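You operate a simulated robot arm through the tools that you are given. There is no shell and no other tool.

You run a simulated two-armed robot. Do the job below in one go: nothing can be reset, and whatever is moved stays where it is left.

JOB
Lock the brace in the forks.
Fine: pass it from hand to hand before you lay it in; then turn both fork buttons over it.
Where things are to end (x, y in the base frame): brace within 0.03 m of [3.24, -0.11].

The check looks at the end state, three seconds after you hand in, the way a careful person would. Anything else that was tipped, shoved, dropped, spilled or broken makes it a failure.

ROBOT AND FRAMES
Two 7-joint arms with two-finger parallel grippers on one trunk, on a base that moves. Base frame: it is fixed to the floor where the robot stands at the start and does not move with it; the origin is under the middle of the robot, x ahead of it, y to its left, z up. Units: m, rad, N and s.
The left shoulder is at the start at [0.124, 0.171, 1.162], the right one opposite. With the tool pointing down near the work surface each hand reaches from about 0.44 to 0.92 m from the robot's upright axis, wherever it stands, measured 20 degrees to its own side. Places, roughly: black fork button [3.4, -0.2, 0.6]; brace [2.25, -1.5, 1]; forks on the housing cable box [3.2, -0.1, 0.5]; white fork button [3.1, -0.1, 0.6]. Payload 4.4 kg a hand.
The TCP of each hand is the grasp point between the finger pads, 0.023 m short of the fingertips. In the tool frame z runs along the fingers and y along their closing line. The gripper opens to 0.094 m. The fingers are 0.038 m wide and 0.01 m thick; the gripper's body (0.054 by 0.096 m) begins 0.039 m behind the TCP.
Orientation is that of the tool frame in the base frame, as [roll, pitch, yaw] about the fixed x, y, z axes, in that order (R = Rz(yaw) Ry(pitch) Rx(roll)). With the fingers straight down and closing along the base's y, the tool's x points along the base's -x, its y along +y and its z along -z.

CONTROLS
- The arms move only by the tool play_rows. It takes "left_motion", "right_motion" or both (then of equal length, played together; a hand with none holds still); each is a list of rows, each a list of 7 numbers: the shift along the tool's x, y, z in m, then the turn, a rotation vector about the tool's x, y, z in rad, then the closure in counts, from 0 (fully open) to 255 (shut). In form: [[tx, ty, tz, wx, wy, wz, grip], ...]. A call has 1 to 20 rows; each row shifts and turns the commanded pose from where the row before left it, along the tool's axes as they then stand. Rows are played at 5 a second. More than 0.05 m and 0.15 rad between two rows, or a gripper value outside its range, and nothing of the call is played. A pose out of reach is approached as far as the arm can. The call stops where the force on the tool passes 40 N (or 10 N more than at its start, if that is more) or the arm is blocked; 0.2 s more then pass. The fingers move at their own pace (about 0.072 m/s each) and stop on an object; they squeeze with about 37 N. The grip force told is the motor's: it shows also when the fingers shut on nothing. Time passes only in rows, and 0.2 s behind the last, so rows that do not move let the fingers close. It gives the time, the measured TCP pose, the force on the tool (base axes), the opening and the grip force at its end, in the units of the frame above (readings bear some noise), with the torque about the TCP (base axes, N m) and any sound that the robot's microphone picked up.
- Cameras (640 x 400 px; columns grow to the right, rows downward): "scene" is now at [0.2404, -0.0099, 1.2997]; the picture's right is [-0.12, -0.99, 0.00], its down [-0.57, 0.07, -0.82] and it looks along [0.81, -0.10, -0.58] (base axes); focal length 281 px, centre (320, 200). "left" rides on the left gripper at [0.086, -0.016, -0.074] in its tool frame; the picture's right is [0.18, 0.98, 0.00], its down [-0.58, 0.11, -0.81] and it looks along [-0.79, 0.15, 0.59] (tool axes); focal length 243 px, centre (320, 200). "right" rides on the right gripper at [0.086, 0.016, -0.074] in its tool frame; the picture's right is [-0.18, 0.98, 0.00], its down [-0.58, -0.11, -0.81] and it looks along [-0.79, -0.15, 0.59] (tool axes); focal length 243 px, centre (320, 200). There is no depth. A picture from a camera that has moved, and an enlarged one, comes with that camera's place and axes in the base frame and with its lens.
- get_image(camera): a new picture of that camera. No time passes.
- move_column(by): moves the trunk up (or, below 0, down) by that many m; the arms and the scene camera ride with it, the base frame stays. It gives what a move gives, with no picture.
- steer(legs): drives the robot by 1 to 6 legs, each [ahead, left, turn to the left] in m, m and rad, along the robot's own axes; the way and the turn of a leg run together, so that a leg with both is an arc; at most 1.5 m and 3.142 rad a leg. The arms and the cameras ride along, it lands a little off, and it stops where it bumps. It gives what a move gives.
- pan_tilt(pan, tilt): turns the head with the scene camera to pan (to the left, within 1.396 rad either way) and tilt (down, from -0.506 to 1.204), counted from straight ahead of the robot (the tilt from the chest, where the trunk bows). It gives what a move gives.
- enlarge(camera, box): a new picture of the part [left, top, right, bottom] of that camera's present view, enlarged. No time passes.
- finish_job(): hands the job in; it is judged then, once.

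Nothing tells you exact positions but the pictures and the camera data. Unless the task says otherwise, let go and move clear before handing in.

The tools are called after "Request:" as name(argument=value, ...) on one line, values as JSON. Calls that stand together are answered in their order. play_rows: Moves the arms, as the interface text tells. Its arguments: {"type":"object","properties":{"left_motion":{"type":"array"},"right_motion":{"type":"array"}},"required":[]} The other tools are called the same way: move_column (by) moves the trunk up or down; steer (legs) drives the base; pan_tilt (pan, tilt) turns the head that bears the scene camera; get_image (camera) takes a picture; enlarge (camera, box) takes an enlarged picture of a part of a camera's view; finish_job () hands the job in.

At the start:

```text
t: 0.0
left_tcp_pos: [0.5449, 0.1693, 1.078]
left_tool_rot: [3.141, 0.001, 3.142]
left_ft_force: [0.1, -0.3, 0.4]
left_ft_torque: [0.0, -0.02, 0.0]
left_grip_width: 0.0941
left_finger_force: 0.0
right_tcp_pos: [0.4811, -0.2478, 1.1096]
right_tool_rot: [-3.141, 0.0, -3.141]
right_ft_force: [0.0, 0.2, 0.7]
right_ft_torque: [0.01, 0.01, -0.04]
right_grip_width: 0.0939
right_finger_force: 0.0
trunk travel left (down, up): [-0.175, 0.213]
robot x, y, heading: [0.0025, 0.0012, -0.0]
head pan, tilt (commanded): [-0.119, 0.614]
```

scene: 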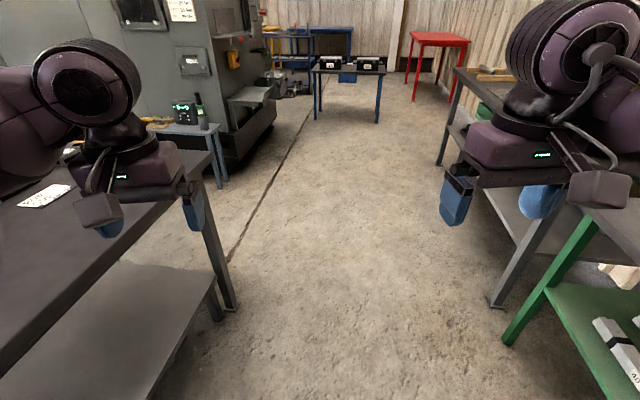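
right: 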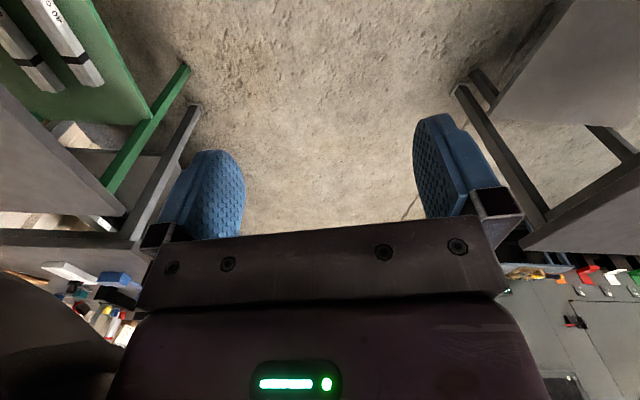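
left: 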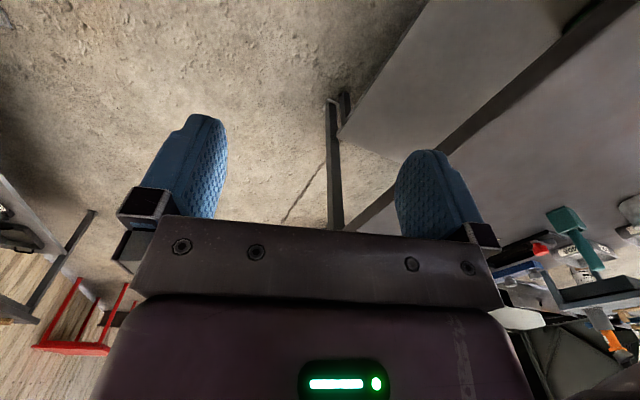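

I see an aisle between benches, with a small blue table far ahead carrying boxes, probably the cable box with the forks near x 3.2. The brace should be ahead to the right, near (2.25, -1.5, 1), so I'll look closer at both places first.

Request:
enlarge(camera="scene", box=[280, 20, 440, 120])

Request:
enlarge(camera="scene", box=[420, 20, 640, 158])

```text
4.00 times, centred on (360, 70) of scene
camera zoom: at [0.2404, -0.0099, 1.2997], right [-0.12, -0.99, 0.0], down [-0.57, 0.07, -0.82], along [0.81, -0.1, -0.58], focal length 1125 px, centre (160, 720)
```

zoom: 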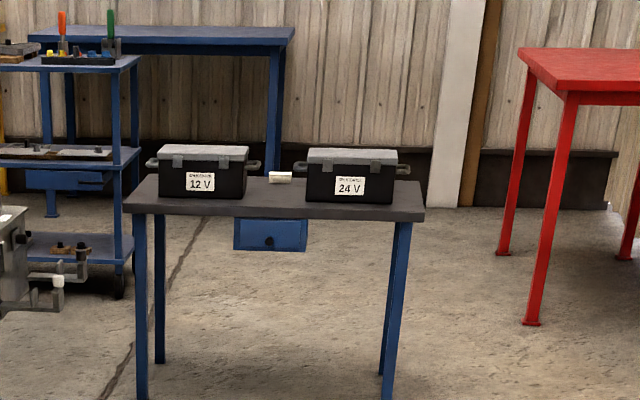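

```text
2.90 times, centred on (530, 89) of scene
camera zoom: at [0.2404, -0.0099, 1.2997], right [-0.12, -0.99, 0.0], down [-0.57, 0.07, -0.82], along [0.81, -0.1, -0.58], focal length 815 px, centre (-289, 522)
```

zoom: 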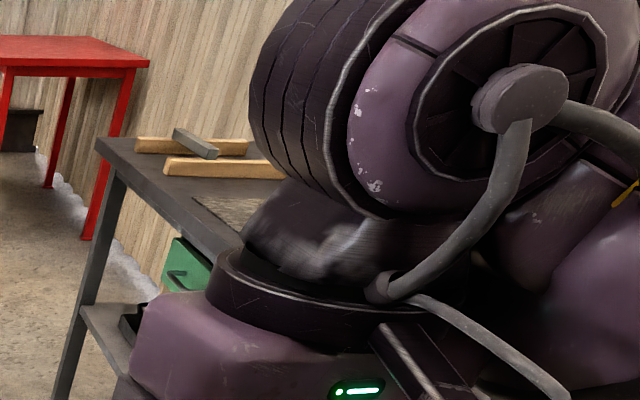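

The brace looks like the grey bar lying across two wooden blocks on the right-hand bench. The forks should sit around scene pixel (290, 95), so I'll enlarge there.

Request:
enlarge(camera="scene", box=[240, 50, 320, 100])

Request:
enlarge(camera="scene", box=[160, 30, 320, 130])

Request:
pan_tilt(pan=-0.8, tilt=0.5)

Request:
get_image(camera="scene")

```text
8.00 times, centred on (280, 75) of scene
camera zoom: at [0.2404, -0.0099, 1.2997], right [-0.12, -0.99, 0.0], down [-0.57, 0.07, -0.82], along [0.81, -0.1, -0.58], focal length 2250 px, centre (640, 1200)
```

zoom: 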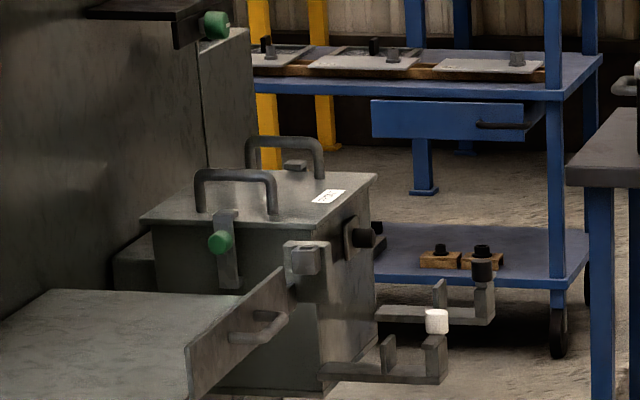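

```text
4.00 times, centred on (240, 80) of scene
camera zoom: at [0.2404, -0.0099, 1.2997], right [-0.12, -0.99, 0.0], down [-0.57, 0.07, -0.82], along [0.81, -0.1, -0.58], focal length 1125 px, centre (640, 680)
```

zoom: 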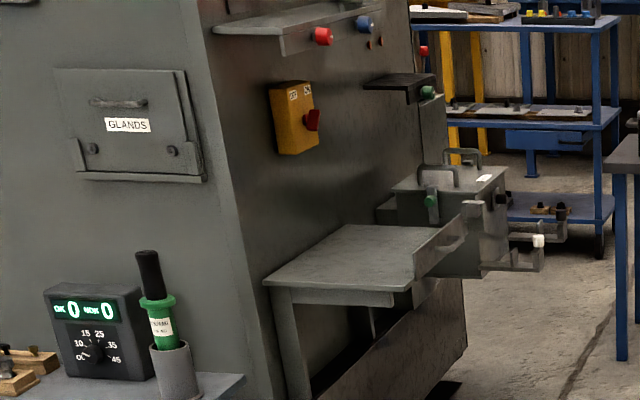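

```text
t: 1.1
left_tcp_pos: [0.5455, 0.1703, 1.0758]
left_tool_rot: [-3.141, 0.001, 3.141]
left_ft_force: [-0.4, -0.6, -0.3]
left_ft_torque: [-0.02, 0.0, -0.02]
left_grip_width: 0.094
left_finger_force: 0.0
right_tcp_pos: [0.4816, -0.2464, 1.1091]
right_tool_rot: [-3.139, -0.002, -3.141]
right_ft_force: [-0.2, -0.2, -0.9]
right_ft_torque: [-0.01, 0.02, -0.02]
right_grip_width: 0.0939
right_finger_force: 0.0
trunk travel left (down, up): [-0.175, 0.213]
robot x, y, heading: [-0.0038, 0.0004, -0.001]
head pan, tilt (commanded): [-0.799, 0.499]
```

```text
taken
camera scene: at [0.2166, -0.0647, 1.31], right [-0.72, -0.7, 0.0], down [-0.33, 0.34, -0.88], along [0.61, -0.63, -0.48], focal length 281 px, centre (320, 200)
```

scene: 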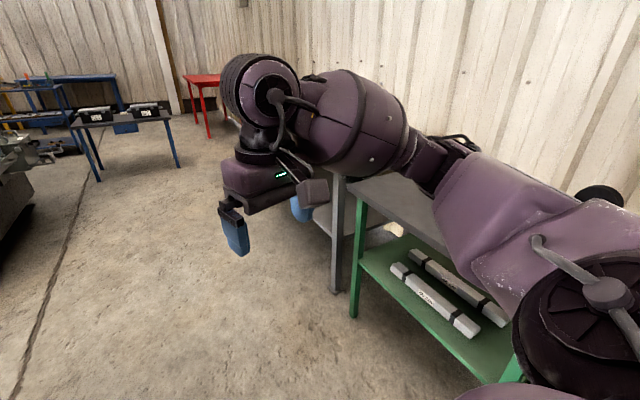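

The forks stick out from a cable box on the machine at the left, with the near button white and the far one black. The brace rests on two wooden blocks on the grey bench to the right, so I'll drive down the aisle a bit and look again.

Request:
steer(legs=[[1.0, -0.2, 0]])

Request:
get_image(camera="scene")

```text
t: 6.4
left_tcp_pos: [1.553, -0.0201, 1.0771]
left_tool_rot: [-3.141, -0.001, -3.134]
left_ft_force: [-0.1, -0.6, 0.2]
left_ft_torque: [-0.01, -0.02, -0.02]
left_grip_width: 0.0942
left_finger_force: 0.1
right_tcp_pos: [1.4916, -0.4386, 1.1092]
right_tool_rot: [3.14, -0.001, -3.132]
right_ft_force: [0.0, 0.7, 0.5]
right_ft_torque: [-0.01, 0.01, 0.01]
right_grip_width: 0.0941
right_finger_force: 0.1
trunk travel left (down, up): [-0.175, 0.213]
robot x, y, heading: [1.0106, -0.1963, 0.001]
head pan, tilt (commanded): [-0.799, 0.499]
```

```text
taken
camera scene: at [1.2253, -0.258, 1.31], right [-0.71, -0.7, 0.0], down [-0.34, 0.34, -0.88], along [0.62, -0.62, -0.48], focal length 281 px, centre (320, 200)
```

scene: 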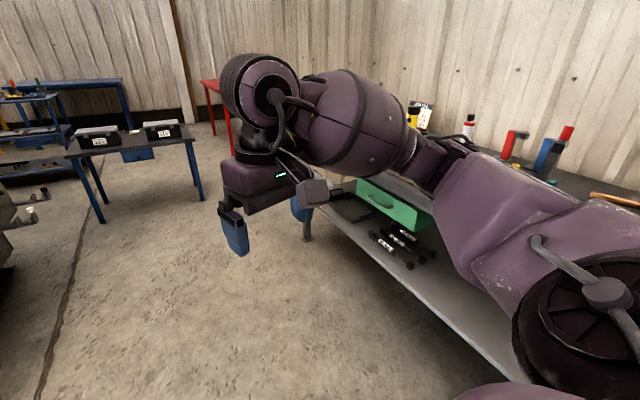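

My own right arm hides the bench top from here. I'll drive slightly further and turn to face the bench where the brace is.

Request:
steer(legs=[[0.5, 0, 0], [0, 0, -0.8]])

Request:
pan_tilt(pan=0.0, tilt=0.5)

Request:
get_image(camera="scene")

```text
t: 11.4
left_tcp_pos: [2.0128, -0.4664, 1.0766]
left_tool_rot: [-3.141, 0.0, 2.339]
left_ft_force: [-0.7, 0.0, 0.1]
left_ft_torque: [0.0, 0.02, 0.04]
left_grip_width: 0.0939
left_finger_force: 0.0
right_tcp_pos: [1.666, -0.7096, 1.1088]
right_tool_rot: [3.14, 0.001, 2.34]
right_ft_force: [0.7, -0.3, -0.3]
right_ft_torque: [-0.03, -0.01, 0.0]
right_grip_width: 0.094
right_finger_force: 0.1
trunk travel left (down, up): [-0.175, 0.213]
robot x, y, heading: [1.5095, -0.1916, -0.798]
head pan, tilt (commanded): [-0.799, 0.499]
```

```text
t: 12.6
left_tcp_pos: [2.0107, -0.4657, 1.0778]
left_tool_rot: [3.141, 0.0, 2.341]
left_ft_force: [0.5, -0.8, -0.8]
left_ft_torque: [-0.02, -0.02, 0.02]
left_grip_width: 0.0941
left_finger_force: 0.0
right_tcp_pos: [1.6679, -0.7094, 1.1086]
right_tool_rot: [3.141, 0.0, 2.341]
right_ft_force: [-0.8, -0.1, 0.2]
right_ft_torque: [-0.02, 0.03, -0.01]
right_grip_width: 0.0944
right_finger_force: 0.1
trunk travel left (down, up): [-0.175, 0.213]
robot x, y, heading: [1.509, -0.1899, -0.806]
head pan, tilt (commanded): [0.0, 0.499]
```

```text
taken
camera scene: at [1.68, -0.3662, 1.31], right [-0.72, -0.7, 0.0], down [-0.33, 0.34, -0.88], along [0.61, -0.63, -0.48], focal length 281 px, centre (320, 200)
```

scene: 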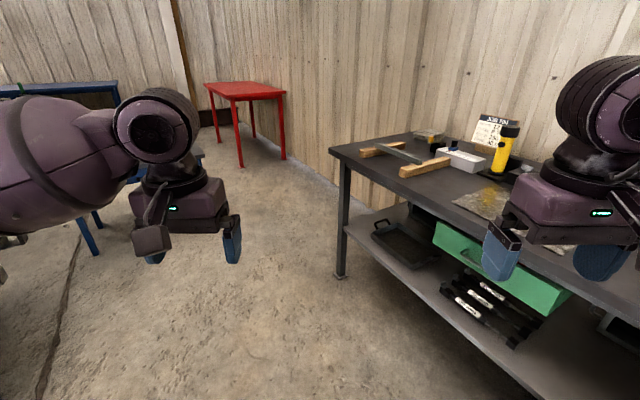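

Request:
enlarge(camera="scene", box=[320, 100, 528, 230])

Request:
pan_tilt(pan=0.9, tilt=0.4)

Request:
get_image(camera="scene")

```text
3.08 times, centred on (424, 165) of scene
camera zoom: at [1.68, -0.3662, 1.31], right [-0.72, -0.7, 0.0], down [-0.33, 0.34, -0.88], along [0.61, -0.63, -0.48], focal length 865 px, centre (0, 308)
```

zoom: 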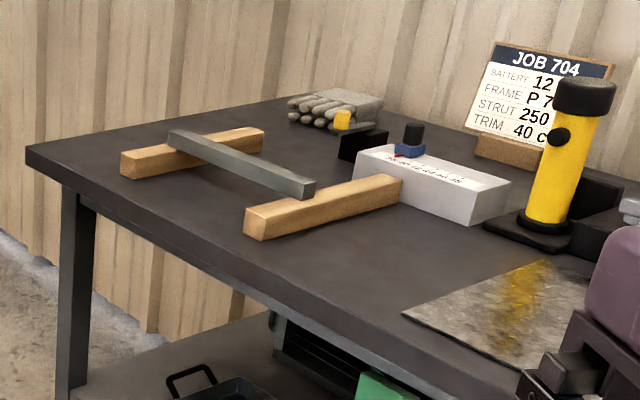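

```text
t: 13.8
left_tcp_pos: [2.0116, -0.4663, 1.0763]
left_tool_rot: [-3.141, 0.0, 2.339]
left_ft_force: [0.1, -0.3, 0.1]
left_ft_torque: [-0.01, 0.0, 0.0]
left_grip_width: 0.0941
left_finger_force: 0.1
right_tcp_pos: [1.6687, -0.7084, 1.1086]
right_tool_rot: [-3.142, 0.0, 2.341]
right_ft_force: [0.3, 0.0, -0.1]
right_ft_torque: [-0.01, -0.01, -0.02]
right_grip_width: 0.094
right_finger_force: 0.0
trunk travel left (down, up): [-0.175, 0.213]
robot x, y, heading: [1.5089, -0.1919, -0.799]
head pan, tilt (commanded): [0.901, 0.4]
```

```text
taken
camera scene: at [1.7089, -0.2917, 1.3192], right [0.1, -1.0, 0.0], down [-0.39, -0.04, -0.92], along [0.92, 0.09, -0.39], focal length 281 px, centre (320, 200)
```

scene: 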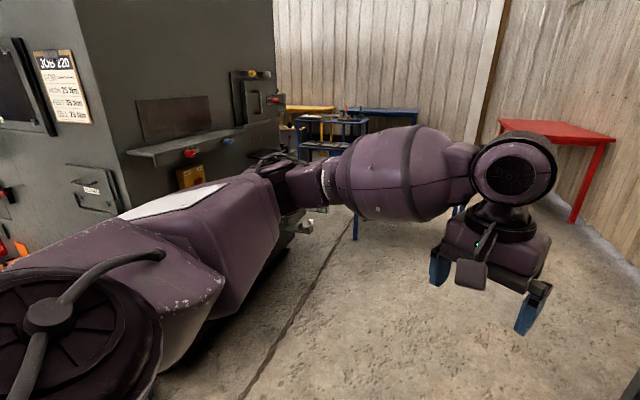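

The brace is the grey bar across the two wooden blocks, about 0.27 m long, centred near (2.28, -1.48, 0.89) and lying at about -0.3 rad. Before picking I'll turn toward the forks to see how they and their buttons stand.

Request:
steer(legs=[[0, 0, 1.0], [0.5, -0.45, 0.2]])

Request:
pan_tilt(pan=0.0, tilt=0.6)

Request:
get_image(camera="scene")

```text
t: 20.8
left_tcp_pos: [2.554, -0.1169, 1.0775]
left_tool_rot: [3.141, -0.001, -2.75]
left_ft_force: [-0.1, 0.1, 0.3]
left_ft_torque: [-0.01, 0.01, 0.0]
left_grip_width: 0.0941
left_finger_force: 0.2
right_tcp_pos: [2.6539, -0.527, 1.1095]
right_tool_rot: [3.141, 0.0, -2.752]
right_ft_force: [0.4, 0.6, 0.2]
right_ft_torque: [-0.02, 0.0, -0.02]
right_grip_width: 0.0942
right_finger_force: 0.1
trunk travel left (down, up): [-0.175, 0.213]
robot x, y, heading: [2.1141, -0.483, 0.393]
head pan, tilt (commanded): [0.901, 0.4]
```

```text
t: 22.0
left_tcp_pos: [2.5538, -0.1162, 1.0772]
left_tool_rot: [3.141, 0.0, -2.752]
left_ft_force: [0.1, 0.2, -0.5]
left_ft_torque: [0.0, 0.01, 0.0]
left_grip_width: 0.0939
left_finger_force: 0.1
right_tcp_pos: [2.6543, -0.5259, 1.1102]
right_tool_rot: [-3.141, -0.001, -2.751]
right_ft_force: [-0.1, 0.6, 0.4]
right_ft_torque: [0.0, 0.02, 0.01]
right_grip_width: 0.0944
right_finger_force: 0.1
trunk travel left (down, up): [-0.175, 0.213]
robot x, y, heading: [2.1136, -0.4788, 0.391]
head pan, tilt (commanded): [0.0, 0.6]
```

```text
taken
camera scene: at [2.3375, -0.3885, 1.301], right [0.38, -0.92, 0.0], down [-0.52, -0.22, -0.83], along [0.76, 0.32, -0.56], focal length 281 px, centre (320, 200)
```

scene: 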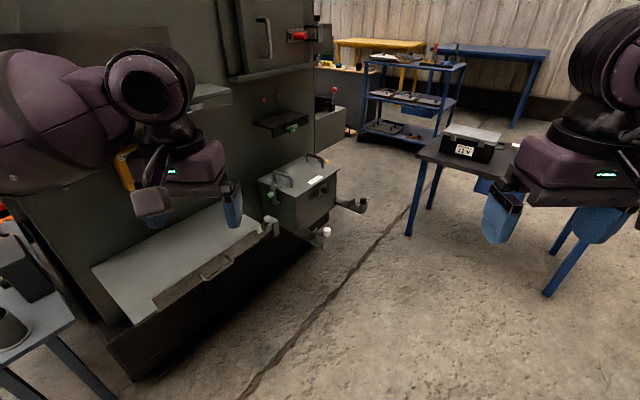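

Request:
enlarge(camera="scene", box=[240, 140, 384, 230])

Request:
enlarge(camera="scene", box=[290, 185, 386, 245])

```text
4.44 times, centred on (312, 185) of scene
camera zoom: at [2.3375, -0.3885, 1.301], right [0.38, -0.92, 0.0], down [-0.52, -0.22, -0.83], along [0.76, 0.32, -0.56], focal length 1250 px, centre (356, 267)
```

zoom: 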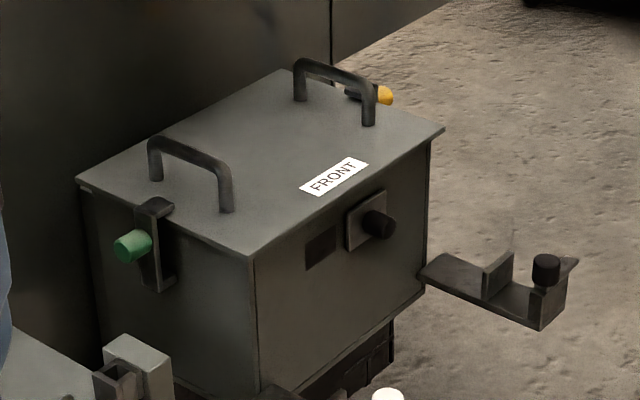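

```text
6.67 times, centred on (338, 215) of scene
camera zoom: at [2.3375, -0.3885, 1.301], right [0.38, -0.92, 0.0], down [-0.52, -0.22, -0.83], along [0.76, 0.32, -0.56], focal length 1875 px, centre (200, 100)
```

zoom: 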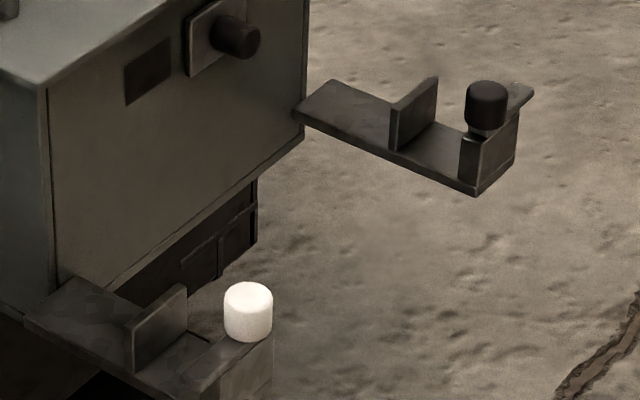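

Each fork is a flat arm with an inner plate and an outer post, leaving a slot between them; a knob on each post top carries a tongue that is now turned away from the slot. I'll now drive round to face the bench square on, so the bar lies crosswise in front of me.

Request:
steer(legs=[[0, 0, -2.26], [0.15, 0.45, 0]])

Request:
pan_tilt(pan=0.0, tilt=0.75)

Request:
get_image(camera="scene")

Request:
get_image(camera="right")

```text
t: 31.8
left_tcp_pos: [2.5006, -1.33, 1.0772]
left_tool_rot: [-3.141, 0.0, 1.272]
left_ft_force: [0.4, 1.0, -0.1]
left_ft_torque: [0.02, -0.01, 0.02]
left_grip_width: 0.0938
left_finger_force: 0.1
right_tcp_pos: [2.1236, -1.1448, 1.1101]
right_tool_rot: [3.141, 0.002, 1.272]
right_ft_force: [-0.1, 0.5, -0.5]
right_ft_torque: [0.01, 0.01, 0.0]
right_grip_width: 0.0937
right_finger_force: 0.0
trunk travel left (down, up): [-0.175, 0.213]
robot x, y, heading: [2.4988, -0.7624, -1.868]
head pan, tilt (commanded): [0.0, 0.6]
```

```text
t: 32.5
left_tcp_pos: [2.5017, -1.3296, 1.0762]
left_tool_rot: [3.141, -0.001, 1.273]
left_ft_force: [-0.3, 0.2, 0.4]
left_ft_torque: [-0.03, 0.01, 0.0]
left_grip_width: 0.094
left_finger_force: 0.0
right_tcp_pos: [2.1232, -1.1462, 1.1092]
right_tool_rot: [3.141, 0.0, 1.272]
right_ft_force: [-0.5, -0.8, 0.1]
right_ft_torque: [0.03, 0.0, 0.01]
right_grip_width: 0.0941
right_finger_force: 0.1
trunk travel left (down, up): [-0.175, 0.213]
robot x, y, heading: [2.5009, -0.7574, -1.871]
head pan, tilt (commanded): [0.0, 0.75]
```

```text
taken
camera scene: at [2.4316, -0.9831, 1.2881], right [-0.96, 0.29, 0.0], down [0.2, 0.65, -0.73], along [-0.22, -0.7, -0.68], focal length 281 px, centre (320, 200)
```

scene: 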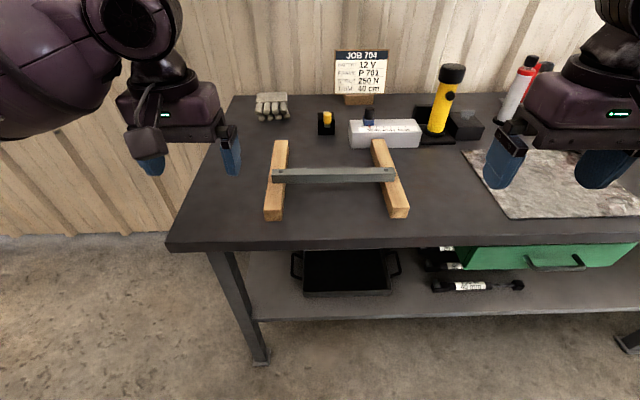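

```text
taken
camera right: at [2.1645, -1.0677, 1.1835], right [0.89, -0.47, 0.0], down [-0.28, -0.52, 0.81], along [-0.38, -0.71, -0.59], focal length 243 px, centre (320, 200)
```

right: 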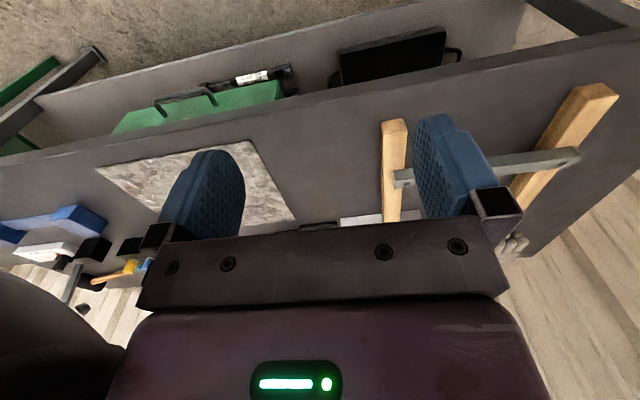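

Request:
enlarge(camera="scene", box=[240, 120, 432, 240])

Request:
enlarge(camera="scene", box=[320, 40, 400, 90])

```text
3.33 times, centred on (336, 180) of scene
camera zoom: at [2.4316, -0.9831, 1.2881], right [-0.96, 0.29, 0.0], down [0.2, 0.65, -0.73], along [-0.22, -0.7, -0.68], focal length 937 px, centre (267, 267)
```

zoom: 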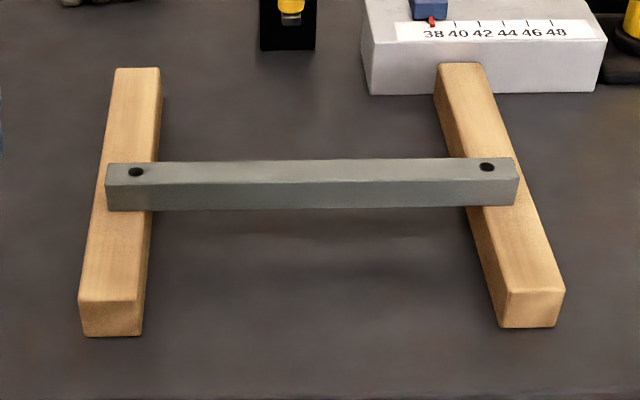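

```text
8.00 times, centred on (360, 65) of scene
camera zoom: at [2.4316, -0.9831, 1.2881], right [-0.96, 0.29, 0.0], down [0.2, 0.65, -0.73], along [-0.22, -0.7, -0.68], focal length 2250 px, centre (0, 1280)
```

zoom: 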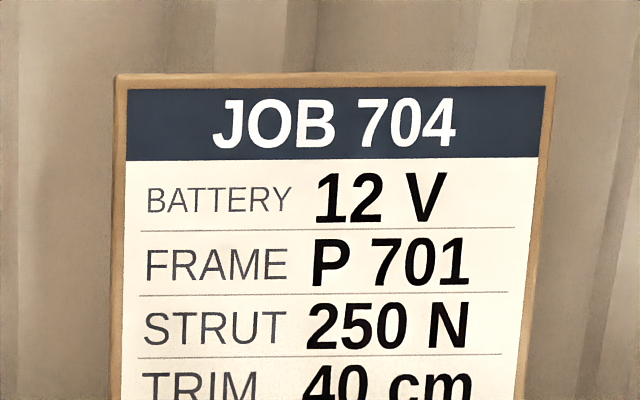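

The brace is a square grey bar about 0.26 m long with a dark hole near each end, lying on the wooden blocks at roughly (2.26, -1.43, 0.92) and yaw -0.27. I'll turn both hands at height so their fingers close across the bar with the cameras facing outward.

Request:
play_rows(right_motion=[[0, 0, 0, 0, 0, -0.145, 0], [0, 0, 0, 0, 0, -0.145, 0], [0, 0, 0, 0, 0, -0.145, 0], [0, 0, 0, 0, 0, -0.145, 0], [0, 0, 0, 0, 0, -0.145, 0], [0, 0, 0, 0, 0, -0.145, 0], [0, 0, 0, 0, 0, -0.145, 0], [0, 0, 0, 0, 0, -0.145, 0], [0, 0, 0, 0, 0, -0.145, 0], [0, 0, 0, 0, 0, -0.145, 0], [0, 0, 0, 0, 0, -0.145, 0]], left_motion=[[0, 0, 0, 0, 0, 0.14, 0], [0, 0, 0, 0, 0, 0.14, 0], [0, 0, 0, 0, 0, 0.14, 0], [0, 0, 0, 0, 0, 0.14, 0], [0, 0, 0, 0, 0, 0.14, 0], [0, 0, 0, 0, 0, 0.14, 0], [0, 0, 0, 0, 0, 0.14, 0], [0, 0, 0, 0, 0, 0.14, 0], [0, 0, 0, 0, 0, 0.14, 0], [0, 0, 0, 0, 0, 0.14, 0], [0, 0, 0, 0, 0, 0.14, 0]])

Request:
get_image(camera="scene")

Request:
get_image(camera="right")

Request:
get_image(camera="left")

```text
t: 34.9
left_tcp_pos: [2.5027, -1.3311, 1.0763]
left_tool_rot: [-3.138, -0.001, -0.272]
left_ft_force: [0.4, -0.5, 0.0]
left_ft_torque: [0.05, 0.02, 0.02]
left_grip_width: 0.0939
left_finger_force: 0.2
right_tcp_pos: [2.1822, -1.0931, 1.126]
right_tool_rot: [3.141, -0.002, 2.77]
right_ft_force: [-0.6, -1.0, -0.2]
right_ft_torque: [0.03, 0.02, 0.0]
right_grip_width: 0.094
right_finger_force: 0.0
right hand out of reach, approached as far as the arm can: row 9, 10, 11
trunk travel left (down, up): [-0.175, 0.213]
robot x, y, heading: [2.5017, -0.7564, -1.873]
head pan, tilt (commanded): [0.0, 0.75]
```

```text
taken
camera scene: at [2.4321, -0.9843, 1.2877], right [-0.96, 0.29, 0.0], down [0.2, 0.65, -0.73], along [-0.22, -0.7, -0.68], focal length 281 px, centre (320, 200)
```

scene: 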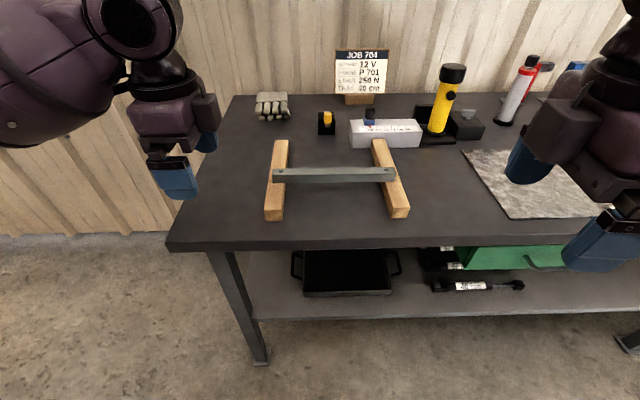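

```text
taken
camera right: at [2.1083, -1.0465, 1.2001], right [0.53, 0.85, 0.0], down [0.5, -0.31, 0.81], along [0.68, -0.42, -0.59], focal length 243 px, centre (320, 200)
```

right: 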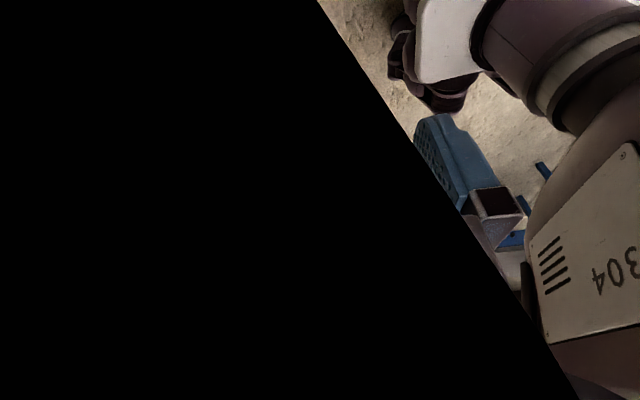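

```text
taken
camera left: at [2.5897, -1.3389, 1.1504], right [-0.08, -1.0, 0.0], down [-0.59, 0.05, 0.81], along [-0.8, 0.07, -0.59], focal length 243 px, centre (320, 200)
```

left: 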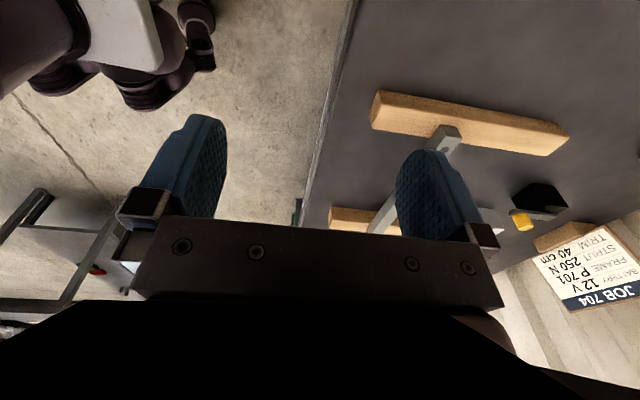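

The left hand turned freely; the right one reached its limit because it sits close in and high. I'll bring the right hand forward and slightly down, which should let it complete the turn, then read its pose.

Request:
play_rows(right_motion=[[0, -0.04, 0.01, 0, 0, 0, 0], [0, -0.04, 0.01, 0, 0, 0, 0], [0, -0.04, 0.01, 0, 0, 0, 0]])

Request:
get_image(camera="right")

Request:
get_image(camera="scene")

```text
t: 35.7
left_tcp_pos: [2.503, -1.3293, 1.0769]
left_tool_rot: [3.141, -0.001, -0.27]
left_ft_force: [0.4, 0.3, 0.4]
left_ft_torque: [0.01, 0.02, 0.0]
left_grip_width: 0.0942
left_finger_force: 0.0
right_tcp_pos: [2.2043, -1.1316, 1.1168]
right_tool_rot: [3.141, 0.0, 2.767]
right_ft_force: [0.0, -0.2, -0.3]
right_ft_torque: [0.01, 0.0, 0.0]
right_grip_width: 0.094
right_finger_force: 0.1
right hand out of reach, approached as far as the arm can: row 1, 2, 3
trunk travel left (down, up): [-0.175, 0.213]
robot x, y, heading: [2.5002, -0.7572, -1.87]
head pan, tilt (commanded): [0.0, 0.75]
```

```text
taken
camera right: at [2.1305, -1.0849, 1.19], right [0.53, 0.85, 0.0], down [0.5, -0.31, 0.81], along [0.68, -0.43, -0.59], focal length 243 px, centre (320, 200)
```

right: 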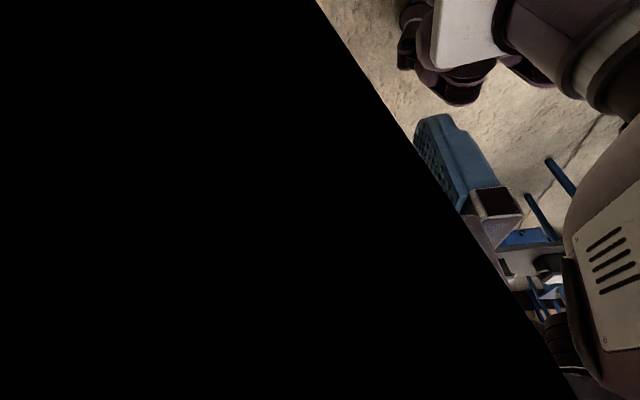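

```text
taken
camera scene: at [2.4317, -0.9833, 1.288], right [-0.96, 0.29, 0.0], down [0.2, 0.65, -0.73], along [-0.22, -0.7, -0.68], focal length 281 px, centre (320, 200)
```

scene: 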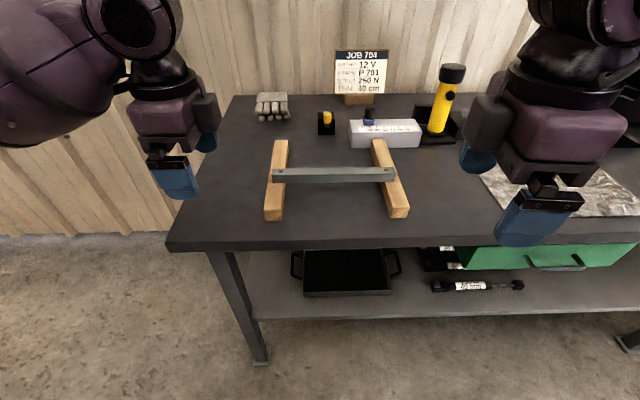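

The right wrist seems at its turning limit out here; nearer the middle it should have more range. I'll back the turn off a bit first and read where the commanded pose actually stands.

Request:
play_rows(right_motion=[[0, 0, 0, 0, 0, 0.145, 0], [0, 0, 0, 0, 0, 0.145, 0], [0, 0, 0, 0, 0, 0.145, 0], [0, 0, 0, 0, 0, 0.145, 0], [0, 0, 0, 0, 0, 0, 0]])

```text
t: 36.9
left_tcp_pos: [2.5011, -1.3299, 1.0769]
left_tool_rot: [-3.141, 0.0, -0.269]
left_ft_force: [0.7, 0.1, -0.3]
left_ft_torque: [0.0, 0.0, 0.01]
left_grip_width: 0.0941
left_finger_force: 0.1
right_tcp_pos: [2.2043, -1.1314, 1.116]
right_tool_rot: [3.141, 0.001, 2.188]
right_ft_force: [0.2, 0.0, 0.3]
right_ft_torque: [0.01, 0.02, -0.01]
right_grip_width: 0.0938
right_finger_force: 0.1
trunk travel left (down, up): [-0.175, 0.213]
robot x, y, heading: [2.5043, -0.762, -1.871]
head pan, tilt (commanded): [0.0, 0.75]
```

Commands chain from the achieved pose, and the right hand is now at (2.204, -1.131) with yaw 2.19. I'll move it forward to above the right part of the bar and then finish the turn there.

Request:
play_rows(right_motion=[[-0.04, -0.027, 0.01, 0, 0, 0, 0], [-0.04, -0.027, 0.01, 0, 0, 0, 0], [-0.04, -0.027, 0.01, 0, 0, 0, 0], [-0.04, -0.027, 0.01, 0, 0, 0, 0], [-0.04, -0.027, 0.01, 0, 0, 0, 0], [-0.04, -0.027, 0.01, 0, 0, 0, 0], [0, 0, 0, 0, 0, -0.136, 0], [0, 0, 0, 0, 0, -0.136, 0], [0, 0, 0, 0, 0, -0.136, 0], [0, 0, 0, 0, 0, -0.136, 0], [0, 0, 0, 0, 0, -0.136, 0]])

Request:
get_image(camera="right")

Request:
get_image(camera="scene")

```text
t: 39.3
left_tcp_pos: [2.5012, -1.3298, 1.0781]
left_tool_rot: [3.141, 0.001, -0.268]
left_ft_force: [0.1, -0.5, 0.0]
left_ft_torque: [0.01, -0.02, -0.01]
left_grip_width: 0.0938
left_finger_force: 0.1
right_tcp_pos: [2.2161, -1.3789, 1.0628]
right_tool_rot: [-3.141, 0.001, 2.255]
right_ft_force: [-0.1, -0.1, 1.2]
right_ft_torque: [0.01, -0.01, 0.02]
right_grip_width: 0.0942
right_finger_force: 0.0
right hand out of reach, approached as far as the arm can: row 6, 7, 8, 9, 10, 11
trunk travel left (down, up): [-0.175, 0.213]
robot x, y, heading: [2.5001, -0.7628, -1.867]
head pan, tilt (commanded): [0.0, 0.75]
```

```text
taken
camera right: at [2.1739, -1.3014, 1.1366], right [0.88, 0.48, 0.0], down [0.28, -0.52, 0.81], along [0.39, -0.71, -0.59], focal length 243 px, centre (320, 200)
```

right: 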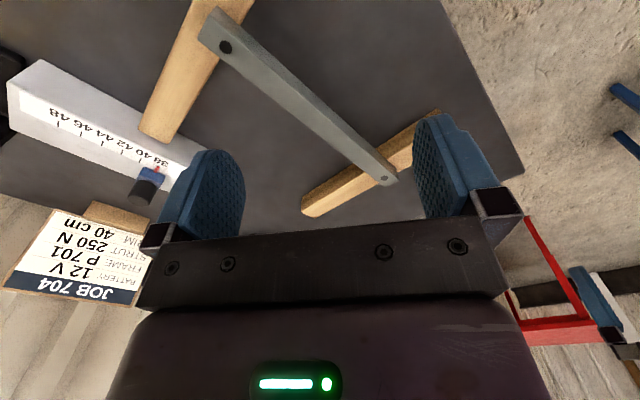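

```text
taken
camera scene: at [2.4317, -0.983, 1.2881], right [-0.96, 0.29, 0.0], down [0.2, 0.65, -0.73], along [-0.22, -0.7, -0.68], focal length 281 px, centre (320, 200)
```

scene: 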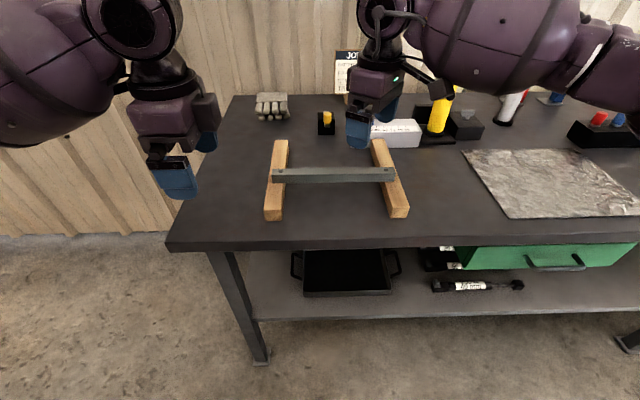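

The right hand can't turn its camera outward here because its own forearm is on that side. I'll turn it the other way instead, camera inward, and see how far it goes.

Request:
play_rows(right_motion=[[0, 0, 0, 0, 0, 0.1485, 0], [0, 0, 0, 0, 0, 0.1485, 0], [0, 0, 0, 0, 0, 0.1485, 0], [0, 0, 0, 0, 0, 0.1485, 0], [0, 0, 0, 0, 0, 0.1485, 0], [0, 0, 0, 0, 0, 0.1485, 0], [0, 0, 0, 0, 0, 0.1485, 0], [0, 0, 0, 0, 0, 0.1485, 0], [0, 0, 0, 0, 0, 0.1485, 0], [0, 0, 0, 0, 0, 0.1485, 0], [0, 0, 0, 0, 0, 0.1485, 0], [0, 0, 0, 0, 0, 0.1485, 0], [0, 0, 0, 0, 0, 0.1485, 0], [0, 0, 0, 0, 0, 0.1485, 0], [0, 0, 0, 0, 0, 0.1485, 0], [0, 0, 0, 0, 0, 0.1485, 0], [0, 0, 0, 0, 0, 0.1485, 0]])

Request:
get_image(camera="right")

Request:
get_image(camera="scene")

```text
t: 42.9
left_tcp_pos: [2.5013, -1.3304, 1.0765]
left_tool_rot: [3.141, -0.001, -0.267]
left_ft_force: [-0.4, -0.5, 0.6]
left_ft_torque: [0.0, 0.01, -0.01]
left_grip_width: 0.0941
left_finger_force: 0.0
right_tcp_pos: [2.2162, -1.3796, 1.0622]
right_tool_rot: [3.14, -0.001, -0.273]
right_ft_force: [0.1, 0.0, 0.4]
right_ft_torque: [0.0, -0.03, 0.02]
right_grip_width: 0.0939
right_finger_force: 0.1
trunk travel left (down, up): [-0.175, 0.213]
robot x, y, heading: [2.5006, -0.7568, -1.866]
head pan, tilt (commanded): [0.0, 0.75]
```

```text
taken
camera right: at [2.2957, -1.4182, 1.1365], right [-0.44, -0.9, 0.0], down [-0.53, 0.26, 0.81], along [-0.72, 0.36, -0.59], focal length 243 px, centre (320, 200)
```

right: 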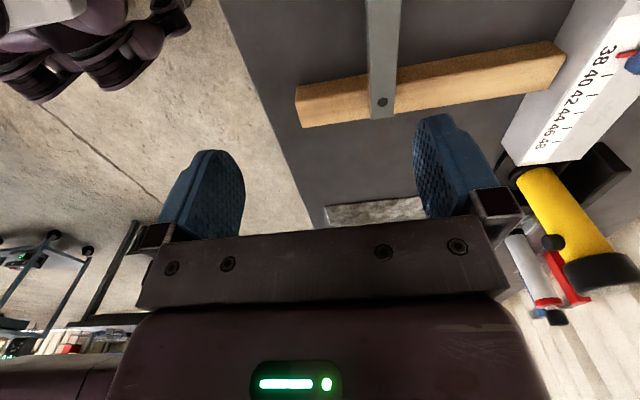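

```text
taken
camera scene: at [2.4316, -0.9831, 1.2881], right [-0.96, 0.29, 0.0], down [0.2, 0.65, -0.73], along [-0.22, -0.7, -0.68], focal length 281 px, centre (320, 200)
```

scene: 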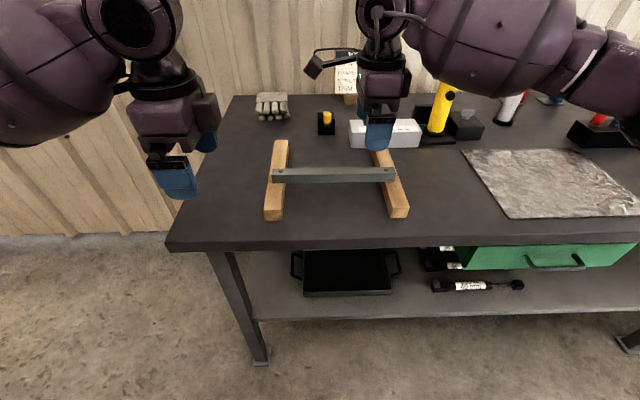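

The right hand turns fine with its camera inward. So the left hand, camera outward, will do the pick and the right will take over and lay it in; I'll pull the right hand back and shift the base so the bar lies in front of the left hand.

Request:
play_rows(right_motion=[[0, -0.045, -0.01, 0, 0, 0, 0], [0, -0.045, -0.01, 0, 0, 0, 0], [0, -0.045, -0.01, 0, 0, 0, 0], [0, -0.045, -0.01, 0, 0, 0, 0], [0, -0.045, -0.01, 0, 0, 0, 0]])

Request:
steer(legs=[[0.14, -0.17, 0.03]])

Request:
get_image(camera="scene")

Request:
get_image(camera="left")

```text
t: 44.1
left_tcp_pos: [2.5021, -1.3288, 1.0779]
left_tool_rot: [3.139, -0.001, -0.269]
left_ft_force: [-1.0, -0.3, -0.2]
left_ft_torque: [-0.01, 0.0, -0.01]
left_grip_width: 0.094
left_finger_force: 0.0
right_tcp_pos: [2.2753, -1.1626, 1.1123]
right_tool_rot: [3.139, 0.0, -0.271]
right_ft_force: [0.8, -0.1, 0.1]
right_ft_torque: [-0.01, 0.01, 0.0]
right_grip_width: 0.0939
right_finger_force: 0.0
trunk travel left (down, up): [-0.175, 0.213]
robot x, y, heading: [2.5011, -0.7615, -1.869]
head pan, tilt (commanded): [0.0, 0.75]
```

```text
t: 46.2
left_tcp_pos: [2.3193, -1.418, 1.077]
left_tool_rot: [-3.141, 0.0, -0.238]
left_ft_force: [-0.1, 0.5, 0.1]
left_ft_torque: [0.03, 0.0, -0.05]
left_grip_width: 0.0939
left_finger_force: 0.1
right_tcp_pos: [2.0872, -1.2589, 1.1121]
right_tool_rot: [3.141, 0.0, -0.24]
right_ft_force: [-0.5, -0.6, -0.5]
right_ft_torque: [-0.02, -0.03, -0.03]
right_grip_width: 0.0939
right_finger_force: 0.1
trunk travel left (down, up): [-0.175, 0.213]
robot x, y, heading: [2.3017, -0.8431, -1.844]
head pan, tilt (commanded): [0.0, 0.75]
```

```text
taken
camera scene: at [2.2373, -1.0731, 1.2881], right [-0.96, 0.27, 0.0], down [0.18, 0.66, -0.73], along [-0.19, -0.71, -0.68], focal length 281 px, centre (320, 200)
```

scene: 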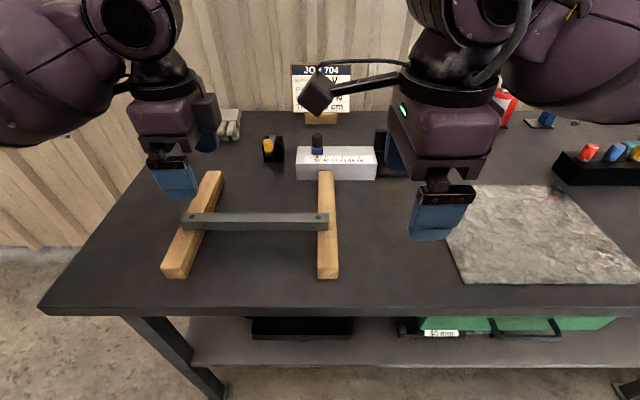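

```text
taken
camera left: at [2.4057, -1.4226, 1.1514], right [-0.05, -1.0, 0.0], down [-0.59, 0.03, 0.81], along [-0.81, 0.04, -0.59], focal length 243 px, centre (320, 200)
```

left: 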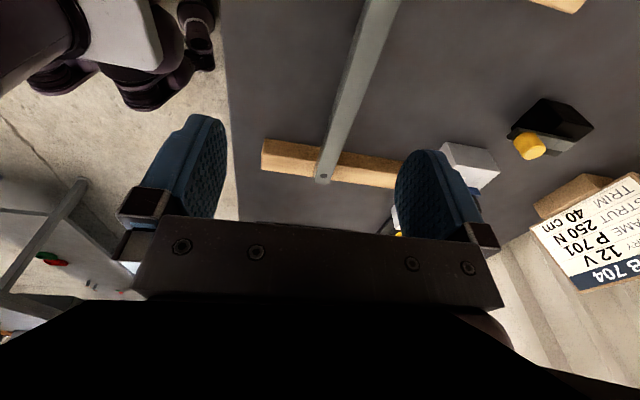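

The left hand is now above the bar's left part. I'll enlarge the scene view to fix the bar's position and height accurately.

Request:
enlarge(camera="scene", box=[150, 160, 342, 280])

Request:
enlarge(camera="left", box=[200, 0, 456, 160])

```text
3.33 times, centred on (246, 220) of scene
camera zoom: at [2.2373, -1.0731, 1.2881], right [-0.96, 0.27, 0.0], down [0.18, 0.66, -0.73], along [-0.19, -0.71, -0.68], focal length 937 px, centre (567, 133)
```

zoom: 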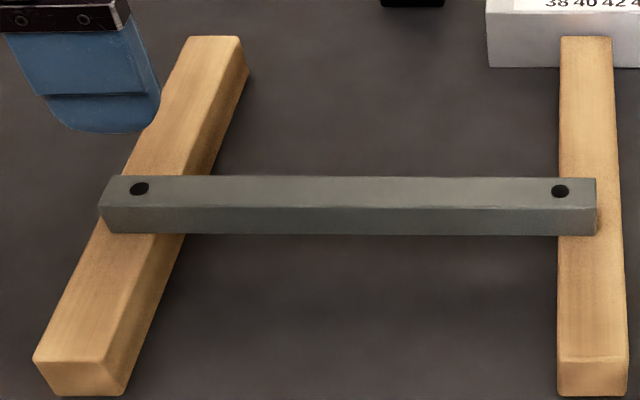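

```text
2.50 times, centred on (328, 80) of left
camera zoom: at [2.4057, -1.4226, 1.1514], right [-0.05, -1.0, 0.0], down [-0.59, 0.03, 0.81], along [-0.81, 0.04, -0.59], focal length 606 px, centre (300, 500)
```

zoom: 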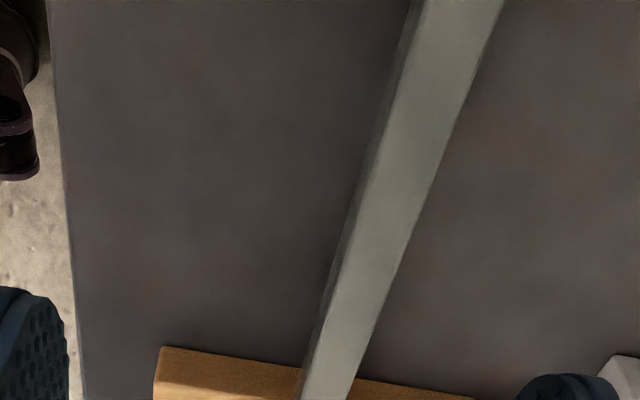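

I place the bar's centre at about (2.259, -1.441), top at z 0.925, yaw -0.27, about 0.023 m square. I'll align the left hand over s = 0.06 m left of centre and come down part way.

Request:
play_rows(left_motion=[[0.006, 0.0386, 0, 0, 0, 0.032, 0], [0, 0, 0.045, 0, 0, 0, 0], [0, 0, 0.045, 0, 0, 0, 0], [0, 0, 0, 0, 0, 0, 0]])

Request:
get_image(camera="left")

Request:
enlarge(camera="scene", box=[150, 140, 342, 260])

```text
t: 47.2
left_tcp_pos: [2.315, -1.4559, 0.9886]
left_tool_rot: [3.139, 0.001, -0.268]
left_ft_force: [-0.1, 0.3, -0.1]
left_ft_torque: [-0.01, -0.01, 0.01]
left_grip_width: 0.0941
left_finger_force: 0.0
right_tcp_pos: [2.0889, -1.258, 1.1122]
right_tool_rot: [3.14, 0.001, -0.239]
right_ft_force: [0.3, 0.5, 0.2]
right_ft_torque: [-0.06, 0.01, 0.0]
right_grip_width: 0.0939
right_finger_force: 0.2
trunk travel left (down, up): [-0.175, 0.213]
robot x, y, heading: [2.3007, -0.8447, -1.84]
head pan, tilt (commanded): [0.0, 0.75]
```

```text
taken
camera left: at [2.4026, -1.4633, 1.0621], right [-0.08, -1.0, 0.0], down [-0.59, 0.05, 0.81], along [-0.8, 0.07, -0.59], focal length 243 px, centre (320, 200)
```

left: 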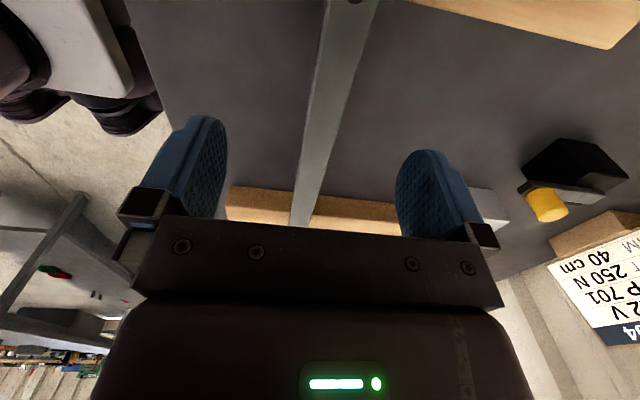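

```text
3.33 times, centred on (246, 200) of scene
camera zoom: at [2.2378, -1.0724, 1.2883], right [-0.96, 0.27, 0.0], down [0.18, 0.66, -0.73], along [-0.19, -0.71, -0.68], focal length 937 px, centre (567, 200)
```

zoom: 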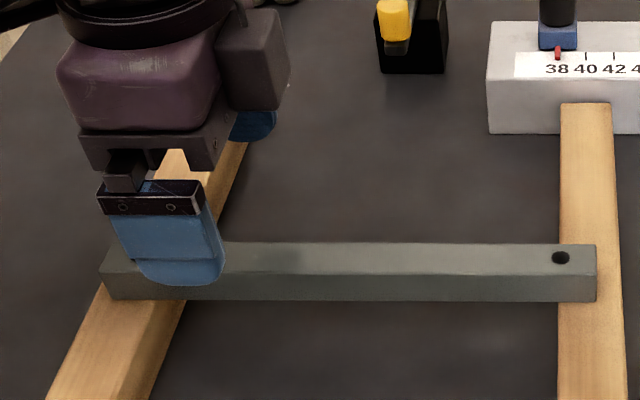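

The left hand is centred over the bar, and the view matches my estimates; I'll shift 1 cm inward to clear the wooden block, go down to z 0.912 and close.

Request:
play_rows(left_motion=[[-0.01, 0, 0.03, 0, 0, 0, 0], [0, 0, 0.03, 0, 0, 0, 0], [0, 0, 0.0166, 0, 0, 0, 0], [0, 0, 0, 0, 0, 0, 0]])

Request:
get_image(camera="left")

Request:
enlarge(camera="scene", box=[150, 140, 342, 260])

```text
t: 48.2
left_tcp_pos: [2.3047, -1.454, 0.9104]
left_tool_rot: [3.141, 0.0, -0.27]
left_ft_force: [0.9, 0.2, -0.6]
left_ft_torque: [-0.02, -0.02, -0.02]
left_grip_width: 0.0942
left_finger_force: 0.1
right_tcp_pos: [2.0881, -1.2595, 1.1126]
right_tool_rot: [-3.141, 0.001, -0.239]
right_ft_force: [0.2, -0.9, -0.3]
right_ft_torque: [0.03, -0.02, -0.01]
right_grip_width: 0.0943
right_finger_force: 0.0
trunk travel left (down, up): [-0.175, 0.213]
robot x, y, heading: [2.2986, -0.8453, -1.836]
head pan, tilt (commanded): [0.0, 0.75]
```

```text
taken
camera left: at [2.3925, -1.4615, 0.985], right [-0.08, -1.0, 0.0], down [-0.59, 0.05, 0.81], along [-0.8, 0.07, -0.59], focal length 243 px, centre (320, 200)
```

left: 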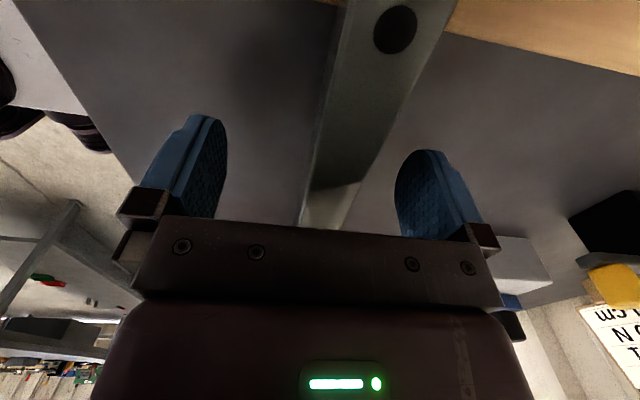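

```text
3.33 times, centred on (246, 200) of scene
camera zoom: at [2.2378, -1.0728, 1.2882], right [-0.96, 0.27, 0.0], down [0.18, 0.66, -0.73], along [-0.19, -0.71, -0.68], focal length 937 px, centre (567, 200)
```

zoom: 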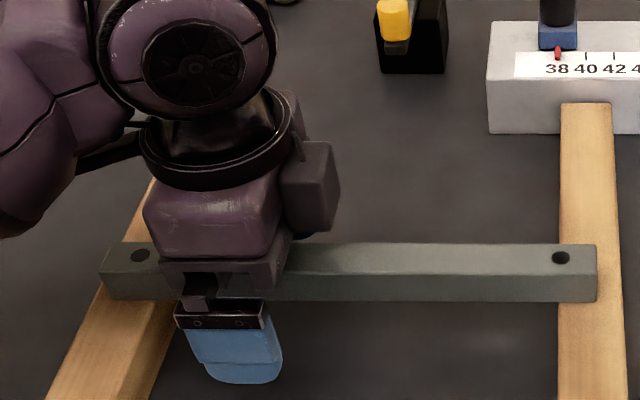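

The fingers straddle the bar cleanly with the block clear. Closing the left hand now.

Request:
play_rows(left_motion=[[0, 0, 0, 0, 0, 0, 255], [0, 0, 0, 0, 0, 0, 255], [0, 0, 0, 0, 0, 0, 255], [0, 0, 0, 0, 0, 0, 255], [0, 0, 0, 0, 0, 0, 255]])

Request:
get_image(camera="left")

```text
t: 49.5
left_tcp_pos: [2.305, -1.4532, 0.9103]
left_tool_rot: [-3.141, -0.001, -0.268]
left_ft_force: [0.2, -1.7, 0.7]
left_ft_torque: [0.05, 0.23, 0.22]
left_grip_width: 0.0237
left_finger_force: 37.0
right_tcp_pos: [2.0872, -1.259, 1.1129]
right_tool_rot: [3.142, 0.0, -0.238]
right_ft_force: [-0.5, -0.2, 0.4]
right_ft_torque: [0.0, -0.02, 0.04]
right_grip_width: 0.0942
right_finger_force: 0.0
trunk travel left (down, up): [-0.175, 0.213]
robot x, y, heading: [2.3003, -0.8488, -1.84]
head pan, tilt (commanded): [0.0, 0.75]
```

```text
taken
camera left: at [2.3926, -1.4616, 0.9852], right [-0.08, -1.0, 0.0], down [-0.59, 0.05, 0.81], along [-0.8, 0.07, -0.59], focal length 243 px, centre (320, 200)
```

left: 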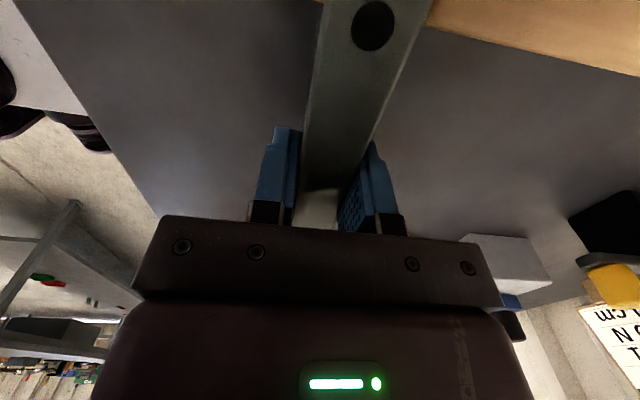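

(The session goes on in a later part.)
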